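You operate a simulated robot arm through the tools that you are given. There is no shell and no other tool. Be economical: measure what you need, move in short steps, check, and stop when the job is done.

Carry out the task below with a simulated robot arm. There is one attempt and no reset: what you move stays moved.

TASK
Put the 22 mm hose gland from the platform side on top of the plain card spacer and the 25 mm hose gland on top of the oily steel block.

It is judged by the outcome, as a careful person would: the job done as asked, and still so three seconds after it is handed in. It fails if anything else is knocked over, pushed out of place, dropped, spilled or broken.

THE ROBOT
A 7-joint arm with a two-finger parallel gripper, fixed in place. Base frame: the origin is at the foot of the arm, x ahead of it, y to its left, z up; the work surface is at about z = 0. Lengths are in m, angles in rad, forces in N, time in s.
With the tool pointing down near the work surface it reaches from about 0.24 to 0.62 m from the base axis. Its first joint turns from -1.152 to 1.152 rad. Payload 2.6 kg.
Tool frame: the origin (TCP) lies between the finger pads and is the grasp point; the fingertips stand 0.03 m ahead of it; z points along the fingers, y is the line along which they close. The gripper opens to 0.094 m. The fingers are 0.028 m wide and 0.01 m thick; the gripper's body (0.05 by 0.096 m) begins 0.055 m behind the TCP.
Orientation is that of the tool frame in the base frame, as a unit quaternion [w, x, y, z]. With the fingers straight down and closing along the base's y, the tool's x points along the base's -x, its y along +y and its z along -z.

THE INTERFACE
- The arm moves only by the tool apply_moves. Its argument "steps" is a list of rows, each an object (a shift or turn left out is 0, a gripper value left out holds the last) with "hand": the opening, from 0 (shut) to 1 (fully open); "travel": the shift along the base's x, y, z in units of 25 mm (1.0 is 25 mm), a list of three; "twist": the turn about the base's z in units of 5 degrees (1.0 is 5 degrees). In form: [{"hand": hand, "travel": [x, y, z], "twist": twist}, ...]. A call has 1 to 8 rows; each row shifts and turns the commanded pose from where the row before left it. A call with a number of a shift or a turn outside -1 to 1 is refused whole. A row lasts 0.2 s, in which the tool goes at most 0.05 m and 0.15 rad; a call with a longer step from one row to the next is refused whole, and so is a gripper value outside its range. A pose out of reach is approached as far as the arm can. The call stops where the force on the tool passes 40 N (or 10 N more than at its start, if that is more) or the arm is blocked; 0.2 s more then pass. The fingers move at their own pace (about 0.072 m/s each) and stop on an object; they squeeze with about 29 N. The grip force told is the motor's: it shows also when the fingers shut on nothing. Time passes only in rows, and 0.2 s behind the last, so rows that do not move let the fingers close. It gives the time, the measured TCP pose, the force on the tool (base axes), the opening and the grip force at its end, in the units of the frame above (readings bear some noise).
- Cameras (640 x 400 px; columns grow to the right, rows downward): "scene" is fixed at [0.0362, 0.4236, 0.5703]; the picture's right is [-0.74, -0.68, 0.00], its down [-0.40, 0.44, -0.81] and it looks along [0.55, -0.59, -0.59] (base axes); focal length 362 px, centre (320, 200). "wrist" rides on the gripper at [-0.037, 0, -0.058] in the tool frame; the picture's right is [0.00, -1.00, 0.00], its down [0.97, 0.00, -0.24] and it looks along [0.24, 0.00, 0.97] (tool axes); focal length 218 px, centre (320, 200).
- snapshot(camera): a new picture of that camera. No time passes.
- pixel_to_xyz(camera, pixels): there is no depth. For up to 12 entries [column, row, z] of the newest picture of that camera ("zoom" is the newest enlarged one), the place [x, y] in the base frame at which the ray of that pixel passes the height z, good to about 0.003 m, but the place of the scene camera against the robot may be out by one fixed shift of up to 0.018 m in any direction. No time passes.
- zoom(camera, box): a new picture of the part [left, top, right, bottom] of that camera's present view, enlarged. No time passes.
- job_done(): hands the job in; it is judged then, once.

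Work in short steps. Measure before you move; look again where a grasp or a placing could have gone wrong, and mend it. You have 60 turns and 26 pictures in all, the two below and enlarged ones among them. Open the gripper and draw the arm clear of the work before you hand the job in, unless the task says otherwise; then end with one line.

The tools are called after "Call:" as name(argument=value, ...) on one line, values as JSON. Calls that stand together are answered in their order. apply_moves: Moves the arm, as the interface text tells. Its arguments: {"type":"object","properties":{"steps":{"type":"array"}},"required":["steps"]} The other tools are called the same way: snapshot (camera) takes a picture; pixel_to_xyz (camera, pixels) gives the place at which the rays of pixels pass given heights; zoom (camera, box) takes an enlarged picture of a part of a camera's view; job_done () hands the job in.

At the start:

```text
t: 0.0
ee_pos: [0.3664, -0.0828, 0.3108]
tcp_rot: [0.0, 0.0, 1.0, 0.0]
wrist_force: [0.4, -0.1, 0.5]
gripper_width: 0.0942
gripper_force: 0.1
```

scene: 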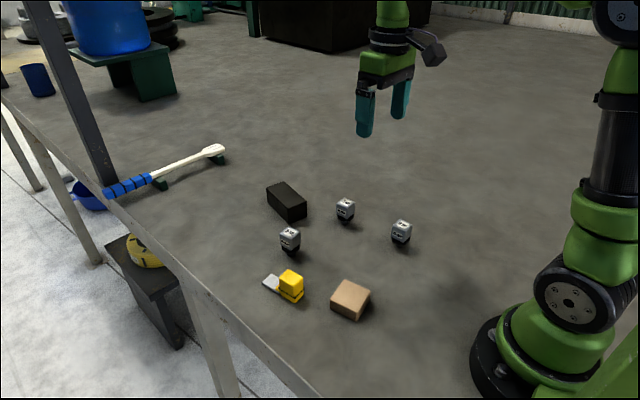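
wrist: 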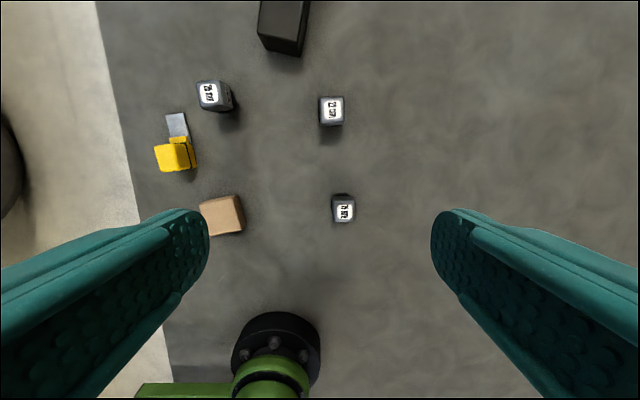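

The pictures show three small labelled glands, a tan block, and a dark block. I zoom in to read the labels.

Call:
zoom(camera="wrist", box=[150, 60, 390, 240])

Call:
zoom(camera="scene", box=[250, 170, 430, 330])

```text
2.22 times, centred on (270, 150) of wrist
```

zoom: 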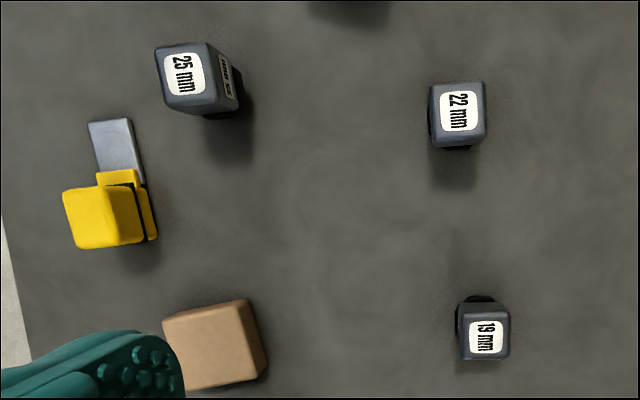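

```text
2.50 times, centred on (340, 250) of scene
```

zoom: 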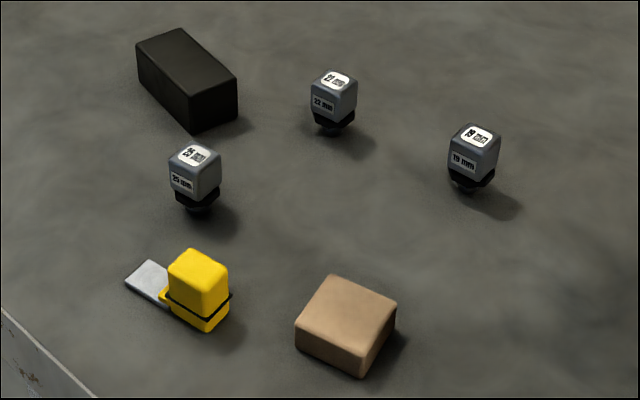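

Labels: 25 mm at wrist (210,95), 22 mm at (332,110), 19 mm at (344,209). Measure them and the blocks at several heights.

Call:
pixel_to_xyz(camera="wrist", pixels=[[332, 108, 0.05], [332, 127, 0.0], [210, 94, 0.05], [235, 104, 0.0], [344, 211, 0.05], [220, 216, 0.03], [284, 20, 0.04], [175, 155, 0.03]])

Call:
pixel_to_xyz(camera="scene", pixels=[[345, 202, 0.05], [343, 223, 0.0], [289, 232, 0.05], [290, 254, 0.0], [349, 294, 0.03], [402, 224, 0.05]])

```text
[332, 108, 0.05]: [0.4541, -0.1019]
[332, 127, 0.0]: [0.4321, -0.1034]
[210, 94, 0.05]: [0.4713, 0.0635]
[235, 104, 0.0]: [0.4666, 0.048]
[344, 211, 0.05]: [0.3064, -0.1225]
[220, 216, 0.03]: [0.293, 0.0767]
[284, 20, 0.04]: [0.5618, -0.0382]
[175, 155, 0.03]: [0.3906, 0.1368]
```

```text
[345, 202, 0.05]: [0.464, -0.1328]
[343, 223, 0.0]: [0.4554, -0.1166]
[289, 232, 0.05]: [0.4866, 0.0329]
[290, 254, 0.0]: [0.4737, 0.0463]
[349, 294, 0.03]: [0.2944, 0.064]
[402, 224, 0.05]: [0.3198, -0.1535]
```

Move above the 22 mm gland for a closer look.

Call:
apply_moves(steps=[{"hand": 1, "travel": [0.72, -0.14, -0.88]}, {"travel": [0.72, -0.14, -0.88]}, {"travel": [0.72, -0.14, -0.88]}, {"travel": [0.72, -0.14, -0.88]}, {"travel": [0.72, -0.14, -0.88]}, {}])

Call:
snapshot(camera="wrist")

```text
t: 1.4
ee_pos: [0.4569, -0.0999, 0.2011]
tcp_rot: [-0.001, 0.0, 1.0, 0.0]
wrist_force: [0.0, 0.0, 1.3]
gripper_width: 0.0942
gripper_force: 0.1
```

```text
21 pictures are left
```

wrist: 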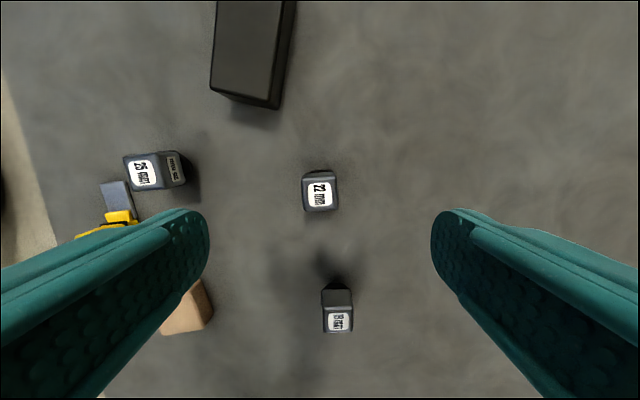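

Triangulating gives the 22 mm top centre at about (0.450, -0.099), z≈0.05–0.06, roughly axis-aligned. I descend with open fingers to TCP z≈0.038.

Call:
apply_moves(steps=[{"travel": [-0.28, 0.03, -0.9]}, {"travel": [0, 0, -0.95]}, {"travel": [0, 0, -0.95]}, {"travel": [0, 0, -0.95]}, {"travel": [0, 0, -0.95]}, {"travel": [0, 0, -0.95]}, {"travel": [0, 0, -0.85]}, {}])

Call:
snapshot(camera="wrist")

Call:
zoom(camera="scene", box=[260, 140, 430, 250])

```text
t: 3.2
ee_pos: [0.4498, -0.1, 0.0389]
tcp_rot: [0.0, 0.0, 1.0, 0.0]
wrist_force: [0.4, 1.2, -0.3]
gripper_width: 0.0939
gripper_force: 0.1
```

```text
20 pictures are left
```

wrist: 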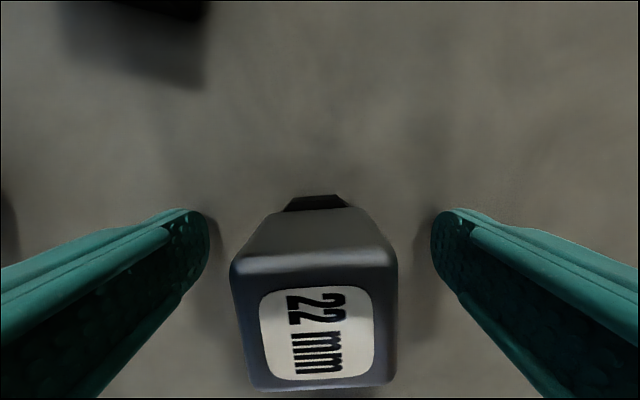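

```text
3.64 times, centred on (345, 195) of scene
```

zoom: 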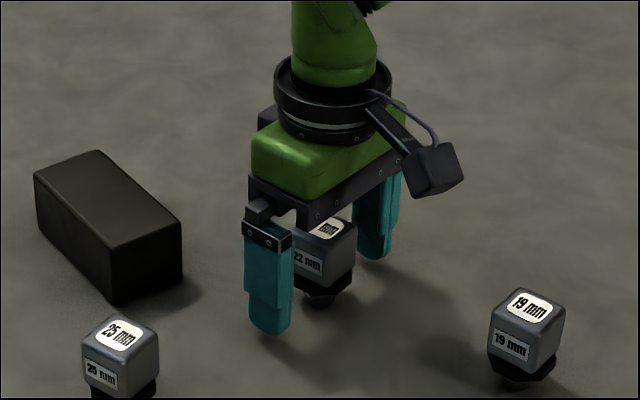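

The gland is centred between the fingers (top centre near column 316). Close on it.

Call:
apply_moves(steps=[{"hand": 0.6, "travel": [0.04, 0, 0.1]}, {"hand": 0.45}, {"hand": 0.2}, {"hand": 0.2}, {"hand": 0.2}])

```text
t: 4.4
ee_pos: [0.4498, -0.1006, 0.042]
tcp_rot: [0.0, -0.001, 1.0, 0.0]
wrist_force: [0.5, 0.7, 0.3]
gripper_width: 0.0378
gripper_force: 29.0
```

Gripped (width 0.038 m). Lift straight up and look.

Call:
apply_moves(steps=[{"hand": 0.2, "travel": [0, 0, 0.5]}, {"travel": [0, 0, 0.8]}, {"travel": [0, 0, 1]}, {"travel": [0, 0, 1]}, {"travel": [0, 0, 1]}, {"travel": [0, 0, 1]}, {}])

Call:
snapshot(camera="wrist")

```text
t: 6.0
ee_pos: [0.4512, -0.099, 0.1729]
tcp_rot: [0.0, 0.0, 1.0, -0.001]
wrist_force: [0.4, 0.2, -2.4]
gripper_width: 0.0378
gripper_force: 28.8
```

```text
18 pictures are left
```

wrist: 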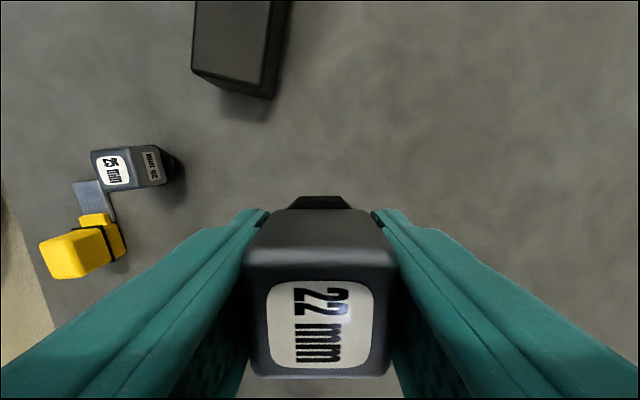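

The gland is held firmly, its centre about 5 mm behind the TCP. Carry it high toward the spacer to get a view of the spacer ahead of the gland.

Call:
apply_moves(steps=[{"travel": [-1, 0.85, 0.15]}, {"travel": [-1, 0.85, 0.15]}, {"travel": [-1, 0.85, 0.15]}, {"travel": [-1, 0.85, 0.15]}, {"travel": [-1, 0.85, 0.15]}, {"travel": [-1, 0.85, 0.15]}, {"travel": [-1, 0.85, 0.15]}, {"travel": [-0.6, 0.85, 0.15]}])

Call:
snapshot(camera="wrist")

```text
t: 7.8
ee_pos: [0.2602, 0.0692, 0.2037]
tcp_rot: [0.0, -0.001, 1.0, 0.001]
wrist_force: [-0.5, 0.5, -2.0]
gripper_width: 0.0381
gripper_force: 29.3
```

```text
17 pictures are left
```

wrist: 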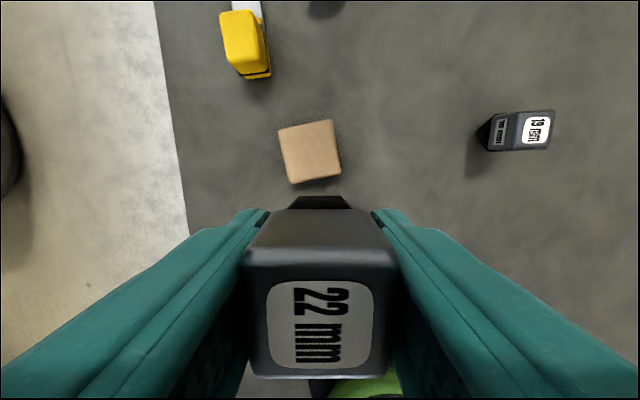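

Spacer top spans (279,132)–(340,184); two views put its centre at (0.2925, 0.080), top z≈0.027. Go above it and down to about 1.5 cm over contact, then check.

Call:
apply_moves(steps=[{"travel": [0.75, 0.21, 0]}, {"travel": [0.74, 0.21, -0.5]}, {"travel": [0, 0, -0.9]}, {"travel": [0, 0, -0.9]}, {"travel": [0, 0, -0.9]}, {"travel": [0, 0, -0.9]}, {"travel": [0, 0, -0.5]}, {}])

Call:
zoom(camera="scene", box=[280, 210, 440, 330])

Call:
snapshot(camera="wrist")

```text
t: 9.6
ee_pos: [0.2965, 0.0808, 0.0873]
tcp_rot: [0.0, 0.0, 1.0, 0.0]
wrist_force: [0.6, -0.4, -0.3]
gripper_width: 0.038
gripper_force: 29.0
```

```text
3.33 times, centred on (360, 270) of scene
```

zoom: 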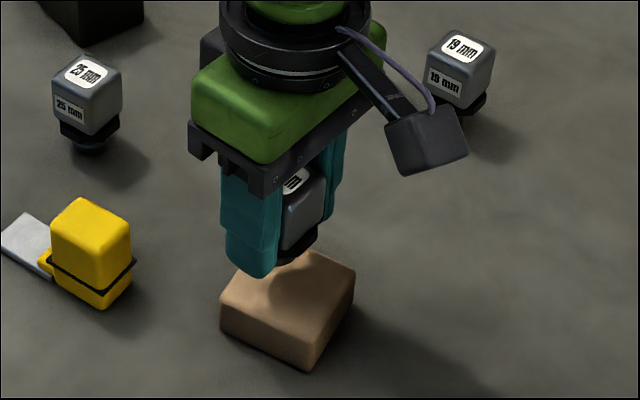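

```text
15 pictures are left
```

wrist: 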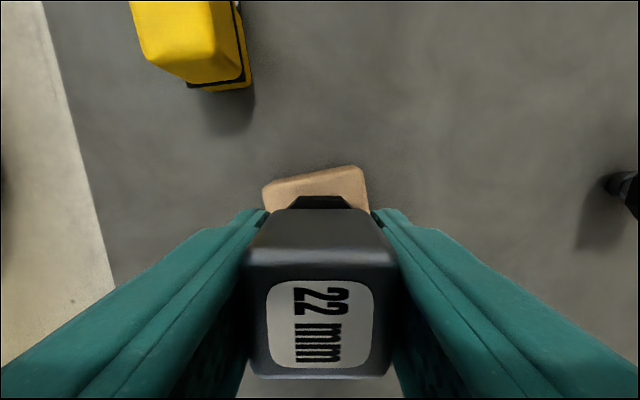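

The far edge of the spacer ((264,186)–(362,167)) confirms its centre at ≈(0.290, 0.080), under the gland. Lower gently.

Call:
apply_moves(steps=[{"travel": [-0.03, -0.02, -0.3]}, {"travel": [0, 0, -0.2]}, {"travel": [0, 0, -0.1]}, {}])

```text
t: 10.6
ee_pos: [0.2981, 0.0784, 0.0751]
tcp_rot: [0.001, 0.0, 1.0, 0.0]
wrist_force: [0.3, 0.5, -2.5]
gripper_width: 0.0381
gripper_force: 29.5
```

Call:
apply_moves(steps=[{"travel": [0, 0, -0.08]}, {}])

Call:
zoom(camera="scene", box=[310, 240, 400, 330])

```text
t: 11.2
ee_pos: [0.2975, 0.0798, 0.0713]
tcp_rot: [0.0, 0.0, 1.0, 0.001]
wrist_force: [0.5, 0.7, -2.0]
gripper_width: 0.0381
gripper_force: 29.0
```

```text
4.44 times, centred on (355, 285) of scene
```

zoom: 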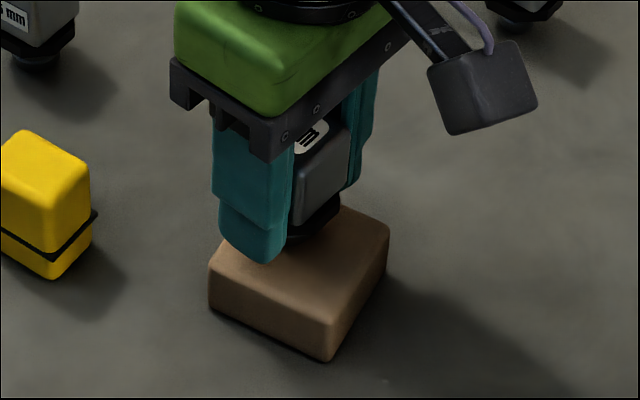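

No contact yet (force ~−2 as when free). Continue down in 2 mm steps.

Call:
apply_moves(steps=[{"travel": [0, 0, -0.08]}, {}])

```text
t: 11.8
ee_pos: [0.2976, 0.0794, 0.0708]
tcp_rot: [0.002, -0.001, 1.0, 0.0]
wrist_force: [-4.2, -1.8, 23.4]
gripper_width: 0.038
gripper_force: 28.8
```

Contact (23 N up). Ease 1.5 mm and release, slowly.

Call:
apply_moves(steps=[{"travel": [0, 0, 0.06]}, {}])

```text
t: 12.4
ee_pos: [0.2972, 0.0779, 0.0723]
tcp_rot: [0.0, -0.001, 1.0, 0.001]
wrist_force: [1.4, -0.1, 4.9]
gripper_width: 0.0379
gripper_force: 29.2
```

Call:
apply_moves(steps=[{"hand": 0.5}, {"hand": 0.6}, {"hand": 0.8}, {"hand": 0.9}])

Call:
snapshot(camera="wrist")

```text
t: 13.4
ee_pos: [0.2974, 0.079, 0.0707]
tcp_rot: [0.0, 0.001, 1.0, 0.0]
wrist_force: [0.4, 0.5, -0.6]
gripper_width: 0.0845
gripper_force: 0.0
```

```text
13 pictures are left
```

wrist: 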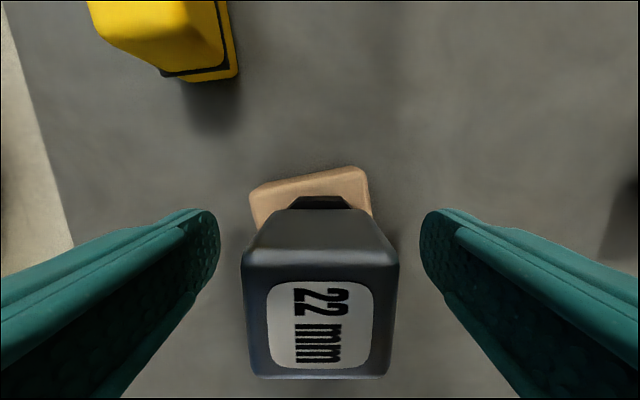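

The 22 mm gland stands on the spacer. Rise straight up.

Call:
apply_moves(steps=[{"hand": 1, "travel": [0, 0, 0.5]}, {"travel": [0, 0, 1]}, {"travel": [0, 0, 1]}, {"travel": [0, 0, 1]}, {"travel": [0, 0, 1]}, {"travel": [0, 0, 0.7]}])

Call:
apply_moves(steps=[{"travel": [0.95, -0.08, 0]}, {"travel": [0.95, -0.08, 0]}, {"travel": [0.95, -0.08, 0]}, {"travel": [0.95, -0.08, 0]}, {"travel": [0.95, -0.08, 0]}, {"travel": [0.95, -0.08, 0]}, {"travel": [0.95, -0.08, 0]}, {}])

Call:
snapshot(camera="wrist")

```text
t: 14.8
ee_pos: [0.2981, 0.0776, 0.2012]
tcp_rot: [0.001, 0.001, 1.0, 0.0]
wrist_force: [0.2, 0.3, 0.3]
gripper_width: 0.0938
gripper_force: 0.1
```

```text
t: 16.6
ee_pos: [0.4652, 0.0636, 0.2015]
tcp_rot: [-0.001, 0.0, 1.0, -0.001]
wrist_force: [0.9, 0.3, 0.3]
gripper_width: 0.094
gripper_force: 0.1
```

```text
12 pictures are left
```

wrist: 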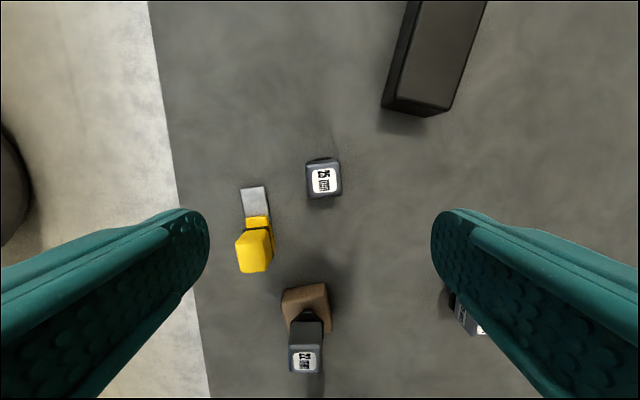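

The 25 mm gland is at (324,180) → (0.471, 0.060). I zoom to measure its yaw.

Call:
zoom(camera="wrist", box=[284, 150, 364, 210])

```text
6.67 times, centred on (324, 180) of wrist
```

zoom: 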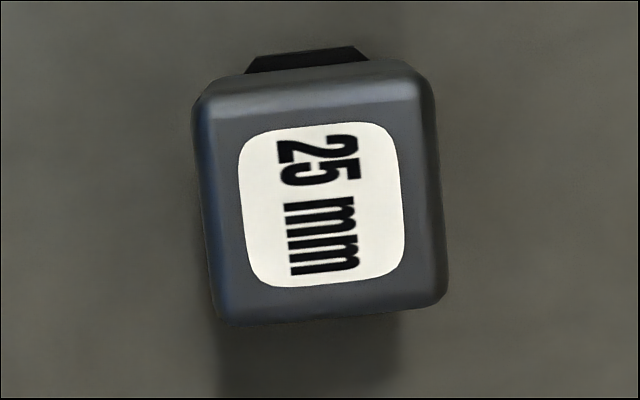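

Yaw ≈ +5°. Twist by one unit, narrow the hand to 0.8 to stay clear of the yellow tool, and descend.

Call:
apply_moves(steps=[{"hand": 0.8, "travel": [0.16, -0.14, -0.8], "twist": 1}, {"travel": [0, 0, -0.92]}, {"travel": [0, 0, -0.92]}, {"travel": [0, 0, -0.92]}, {"travel": [0, 0, -0.92]}, {"travel": [0, 0, -0.92]}, {"travel": [0, 0, -0.92]}, {}])

Call:
snapshot(camera="wrist")

```text
t: 18.4
ee_pos: [0.4675, 0.0613, 0.0422]
tcp_rot: [0.0, -0.044, 0.999, 0.001]
wrist_force: [-0.3, -0.3, 0.1]
gripper_width: 0.0754
gripper_force: 0.0
```

```text
10 pictures are left
```

wrist: 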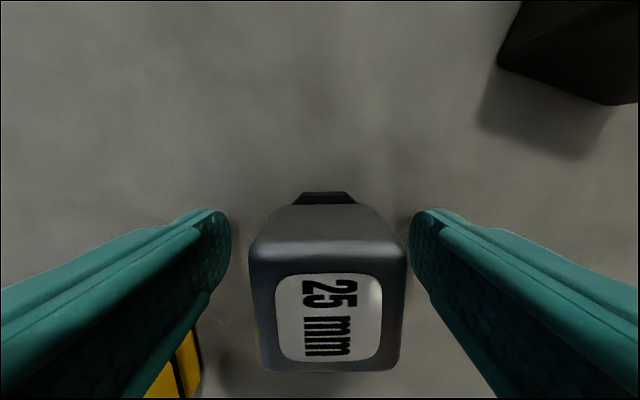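

Aligned, gland ~2 mm right of centre. Nudge and close.

Call:
apply_moves(steps=[{"hand": 0.6, "travel": [0, -0.08, 0]}, {"hand": 0.45}, {"hand": 0.2}, {"hand": 0.2}, {"hand": 0.2}])

```text
t: 19.6
ee_pos: [0.4692, 0.0597, 0.0422]
tcp_rot: [0.0, -0.044, 0.999, 0.0]
wrist_force: [0.7, -0.3, -0.7]
gripper_width: 0.0378
gripper_force: 28.7
```

Gripped. Lift, then move toward the dark block to view it.

Call:
apply_moves(steps=[{"travel": [0, 0, 0.5]}, {"travel": [0, 0, 0.9]}, {"travel": [0, 0, 1]}, {"travel": [0, 0, 1]}, {"travel": [0, 0, 1]}, {"travel": [0, 0, 1]}, {"travel": [0, 0, 1]}])

Call:
apply_moves(steps=[{"travel": [0.4, -1, 0]}, {"travel": [0.4, -1, 0], "twist": -1}, {"travel": [0.4, -1, 0]}, {"travel": [0.4, -1, 0]}, {}])

Call:
snapshot(camera="wrist")

```text
t: 21.2
ee_pos: [0.4683, 0.0593, 0.2048]
tcp_rot: [0.0, -0.044, 0.999, 0.0]
wrist_force: [-0.7, 0.3, -1.4]
gripper_width: 0.0382
gripper_force: 28.5
```

```text
t: 22.4
ee_pos: [0.5075, -0.0405, 0.2036]
tcp_rot: [0.0, 0.0, 1.0, 0.0]
wrist_force: [-1.4, 0.3, -0.7]
gripper_width: 0.0379
gripper_force: 28.7
```

```text
9 pictures are left
```

wrist: 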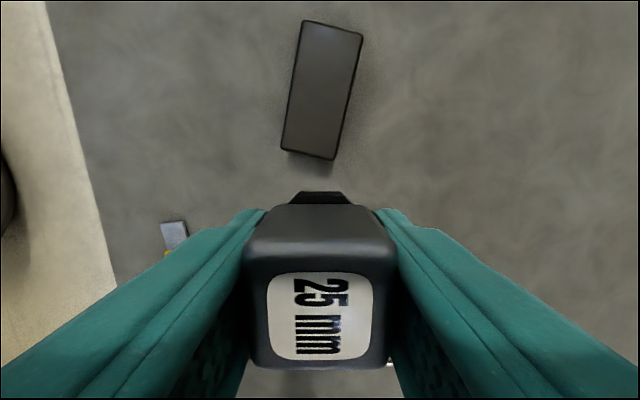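

Block top corners (304,21),(363,33),(333,158),(283,149) give its centre ≈(0.589, -0.040), top z≈0.05. Move over it and down to about z = 0.115.

Call:
apply_moves(steps=[{"travel": [0.82, 0.01, 0]}, {"travel": [0.82, 0.01, 0]}, {"travel": [0.82, 0.01, 0]}, {"travel": [0.82, 0.01, -0.5]}, {"travel": [0, 0, -1]}, {"travel": [0, 0, -1]}, {"travel": [0, 0, -1]}, {}])

Call:
snapshot(camera="wrist")

Call:
zoom(camera="scene", box=[230, 140, 350, 230])

```text
t: 24.2
ee_pos: [0.5918, -0.0403, 0.1152]
tcp_rot: [0.0, -0.001, 1.0, 0.0]
wrist_force: [0.2, -0.2, -1.3]
gripper_width: 0.0379
gripper_force: 29.0
```

```text
8 pictures are left
```

wrist: 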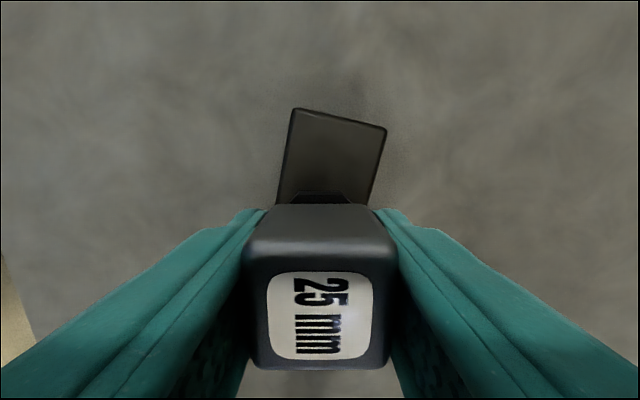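

```text
4.44 times, centred on (290, 185) of scene
```

zoom: 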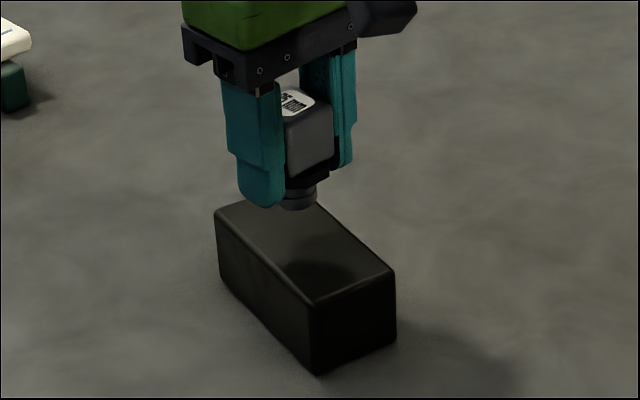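

Re-triangulated block top z≈0.044, centre (0.591, -0.040); gland at ≈(0.588, -0.040). Lower gently.

Call:
apply_moves(steps=[{"travel": [0, 0, -0.4]}, {"travel": [0, 0, -0.3]}, {"travel": [0, 0, -0.2]}, {}])

Call:
apply_moves(steps=[{"travel": [0, 0, -0.07]}, {}])

```text
t: 25.2
ee_pos: [0.5899, -0.0394, 0.0933]
tcp_rot: [0.0, 0.001, 1.0, 0.0]
wrist_force: [0.2, 0.3, -1.5]
gripper_width: 0.0379
gripper_force: 29.3
```

```text
t: 25.8
ee_pos: [0.591, -0.0391, 0.0928]
tcp_rot: [0.0, 0.0, 1.0, 0.0]
wrist_force: [-0.3, -0.4, 4.5]
gripper_width: 0.038
gripper_force: 29.4
```

Possible light contact (force from −1.5 to +4.5 N). Confirm with 0.75 mm more.

Call:
apply_moves(steps=[{"travel": [0, 0, -0.03]}, {}])

Call:
zoom(camera="scene", box=[230, 140, 350, 230])

```text
t: 26.4
ee_pos: [0.5909, -0.0408, 0.0927]
tcp_rot: [0.002, 0.0, 1.0, 0.0]
wrist_force: [-5.7, -0.9, 17.0]
gripper_width: 0.038
gripper_force: 29.2
```

```text
4.44 times, centred on (290, 185) of scene
```

zoom: 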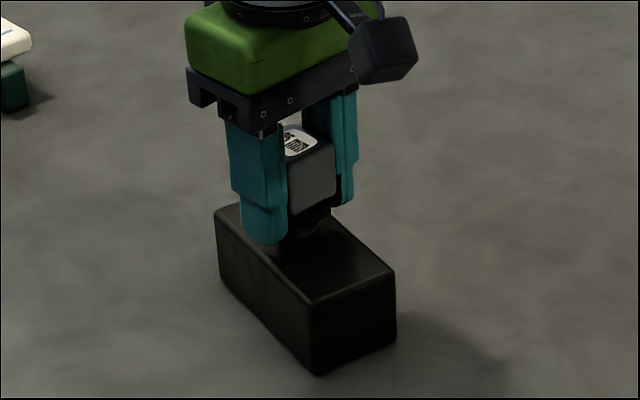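

Contact confirmed, with the foot on the block. Ease about 1 mm, then release slowly.

Call:
apply_moves(steps=[{"travel": [0, 0, 0.035]}, {}, {"hand": 0.5}, {"hand": 0.6}, {"hand": 0.8}, {"hand": 0.9}])

Call:
snapshot(camera="wrist")

```text
t: 27.8
ee_pos: [0.5908, -0.0396, 0.0908]
tcp_rot: [0.001, 0.0, 1.0, 0.0]
wrist_force: [-0.1, -0.1, -0.5]
gripper_width: 0.0846
gripper_force: 0.1
```

```text
5 pictures are left
```

wrist: 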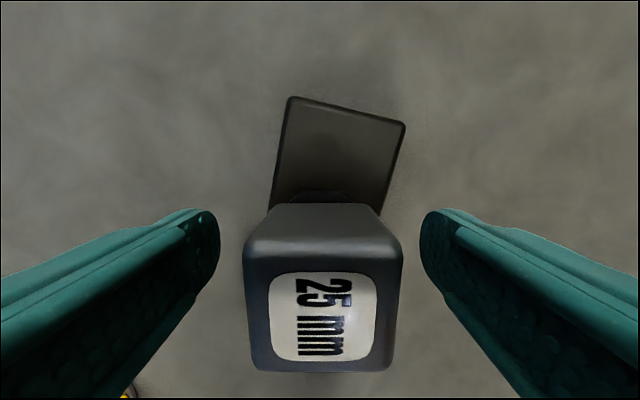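

The gland stands on the block. Raise straight up, draw back, and check the scene.

Call:
apply_moves(steps=[{"travel": [0, 0, 0.5]}, {"travel": [0, 0, 0.9]}, {"travel": [0, 0, 1]}, {"travel": [0, 0, 1]}, {"travel": [0, 0, 1]}, {"travel": [0, 0, 1]}, {"travel": [0, 0, 1]}])

Call:
apply_moves(steps=[{"travel": [-1, -0.5, 0.2]}, {"travel": [-1, -0.5, 0.2]}, {"travel": [-1, -0.5, 0.2]}, {"travel": [-1, -0.5, 0.2]}, {"travel": [-1, -0.5, 0.2]}, {"travel": [-1, -0.5, 0.2]}, {}])

Call:
snapshot(camera="scene")

Call:
zoom(camera="scene", box=[240, 160, 430, 330])

```text
t: 29.4
ee_pos: [0.5854, -0.0277, 0.2269]
tcp_rot: [-0.001, 0.0, 1.0, 0.0]
wrist_force: [0.2, -0.2, 0.0]
gripper_width: 0.0846
gripper_force: 0.1
out of reach, approached as far as the arm can: row 6, 7
```

```text
t: 31.0
ee_pos: [0.4315, -0.1013, 0.2584]
tcp_rot: [0.0, 0.001, 1.0, 0.0]
wrist_force: [0.5, -0.6, -0.2]
gripper_width: 0.0843
gripper_force: 0.1
```

```text
4 pictures are left
```

scene: 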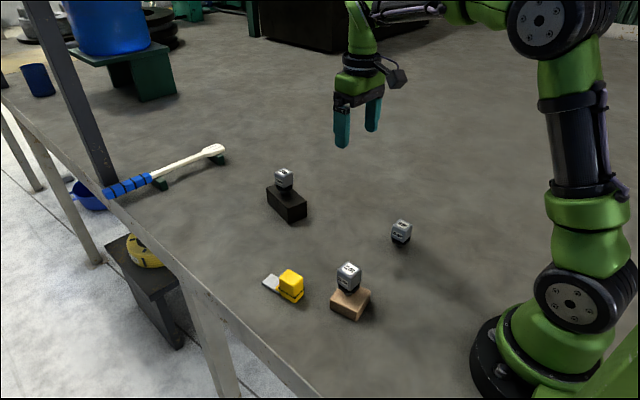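

```text
2.35 times, centred on (335, 245) of scene
```

zoom: 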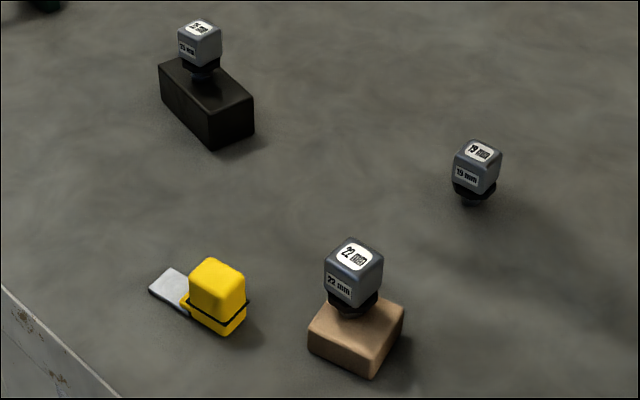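

Both glands stand upright on their targets. The 22 mm is on the tan card spacer, the 25 mm on the dark block, and the other objects are undisturbed. The gripper is open and the arm is clear, so I hand in.

Call:
job_done()

```text
The job is handed in.
```

The job is handed in: the 22 mm hose gland stands on the card spacer and the 25 mm hose gland on the steel block, with nothing else moved in the last picture.
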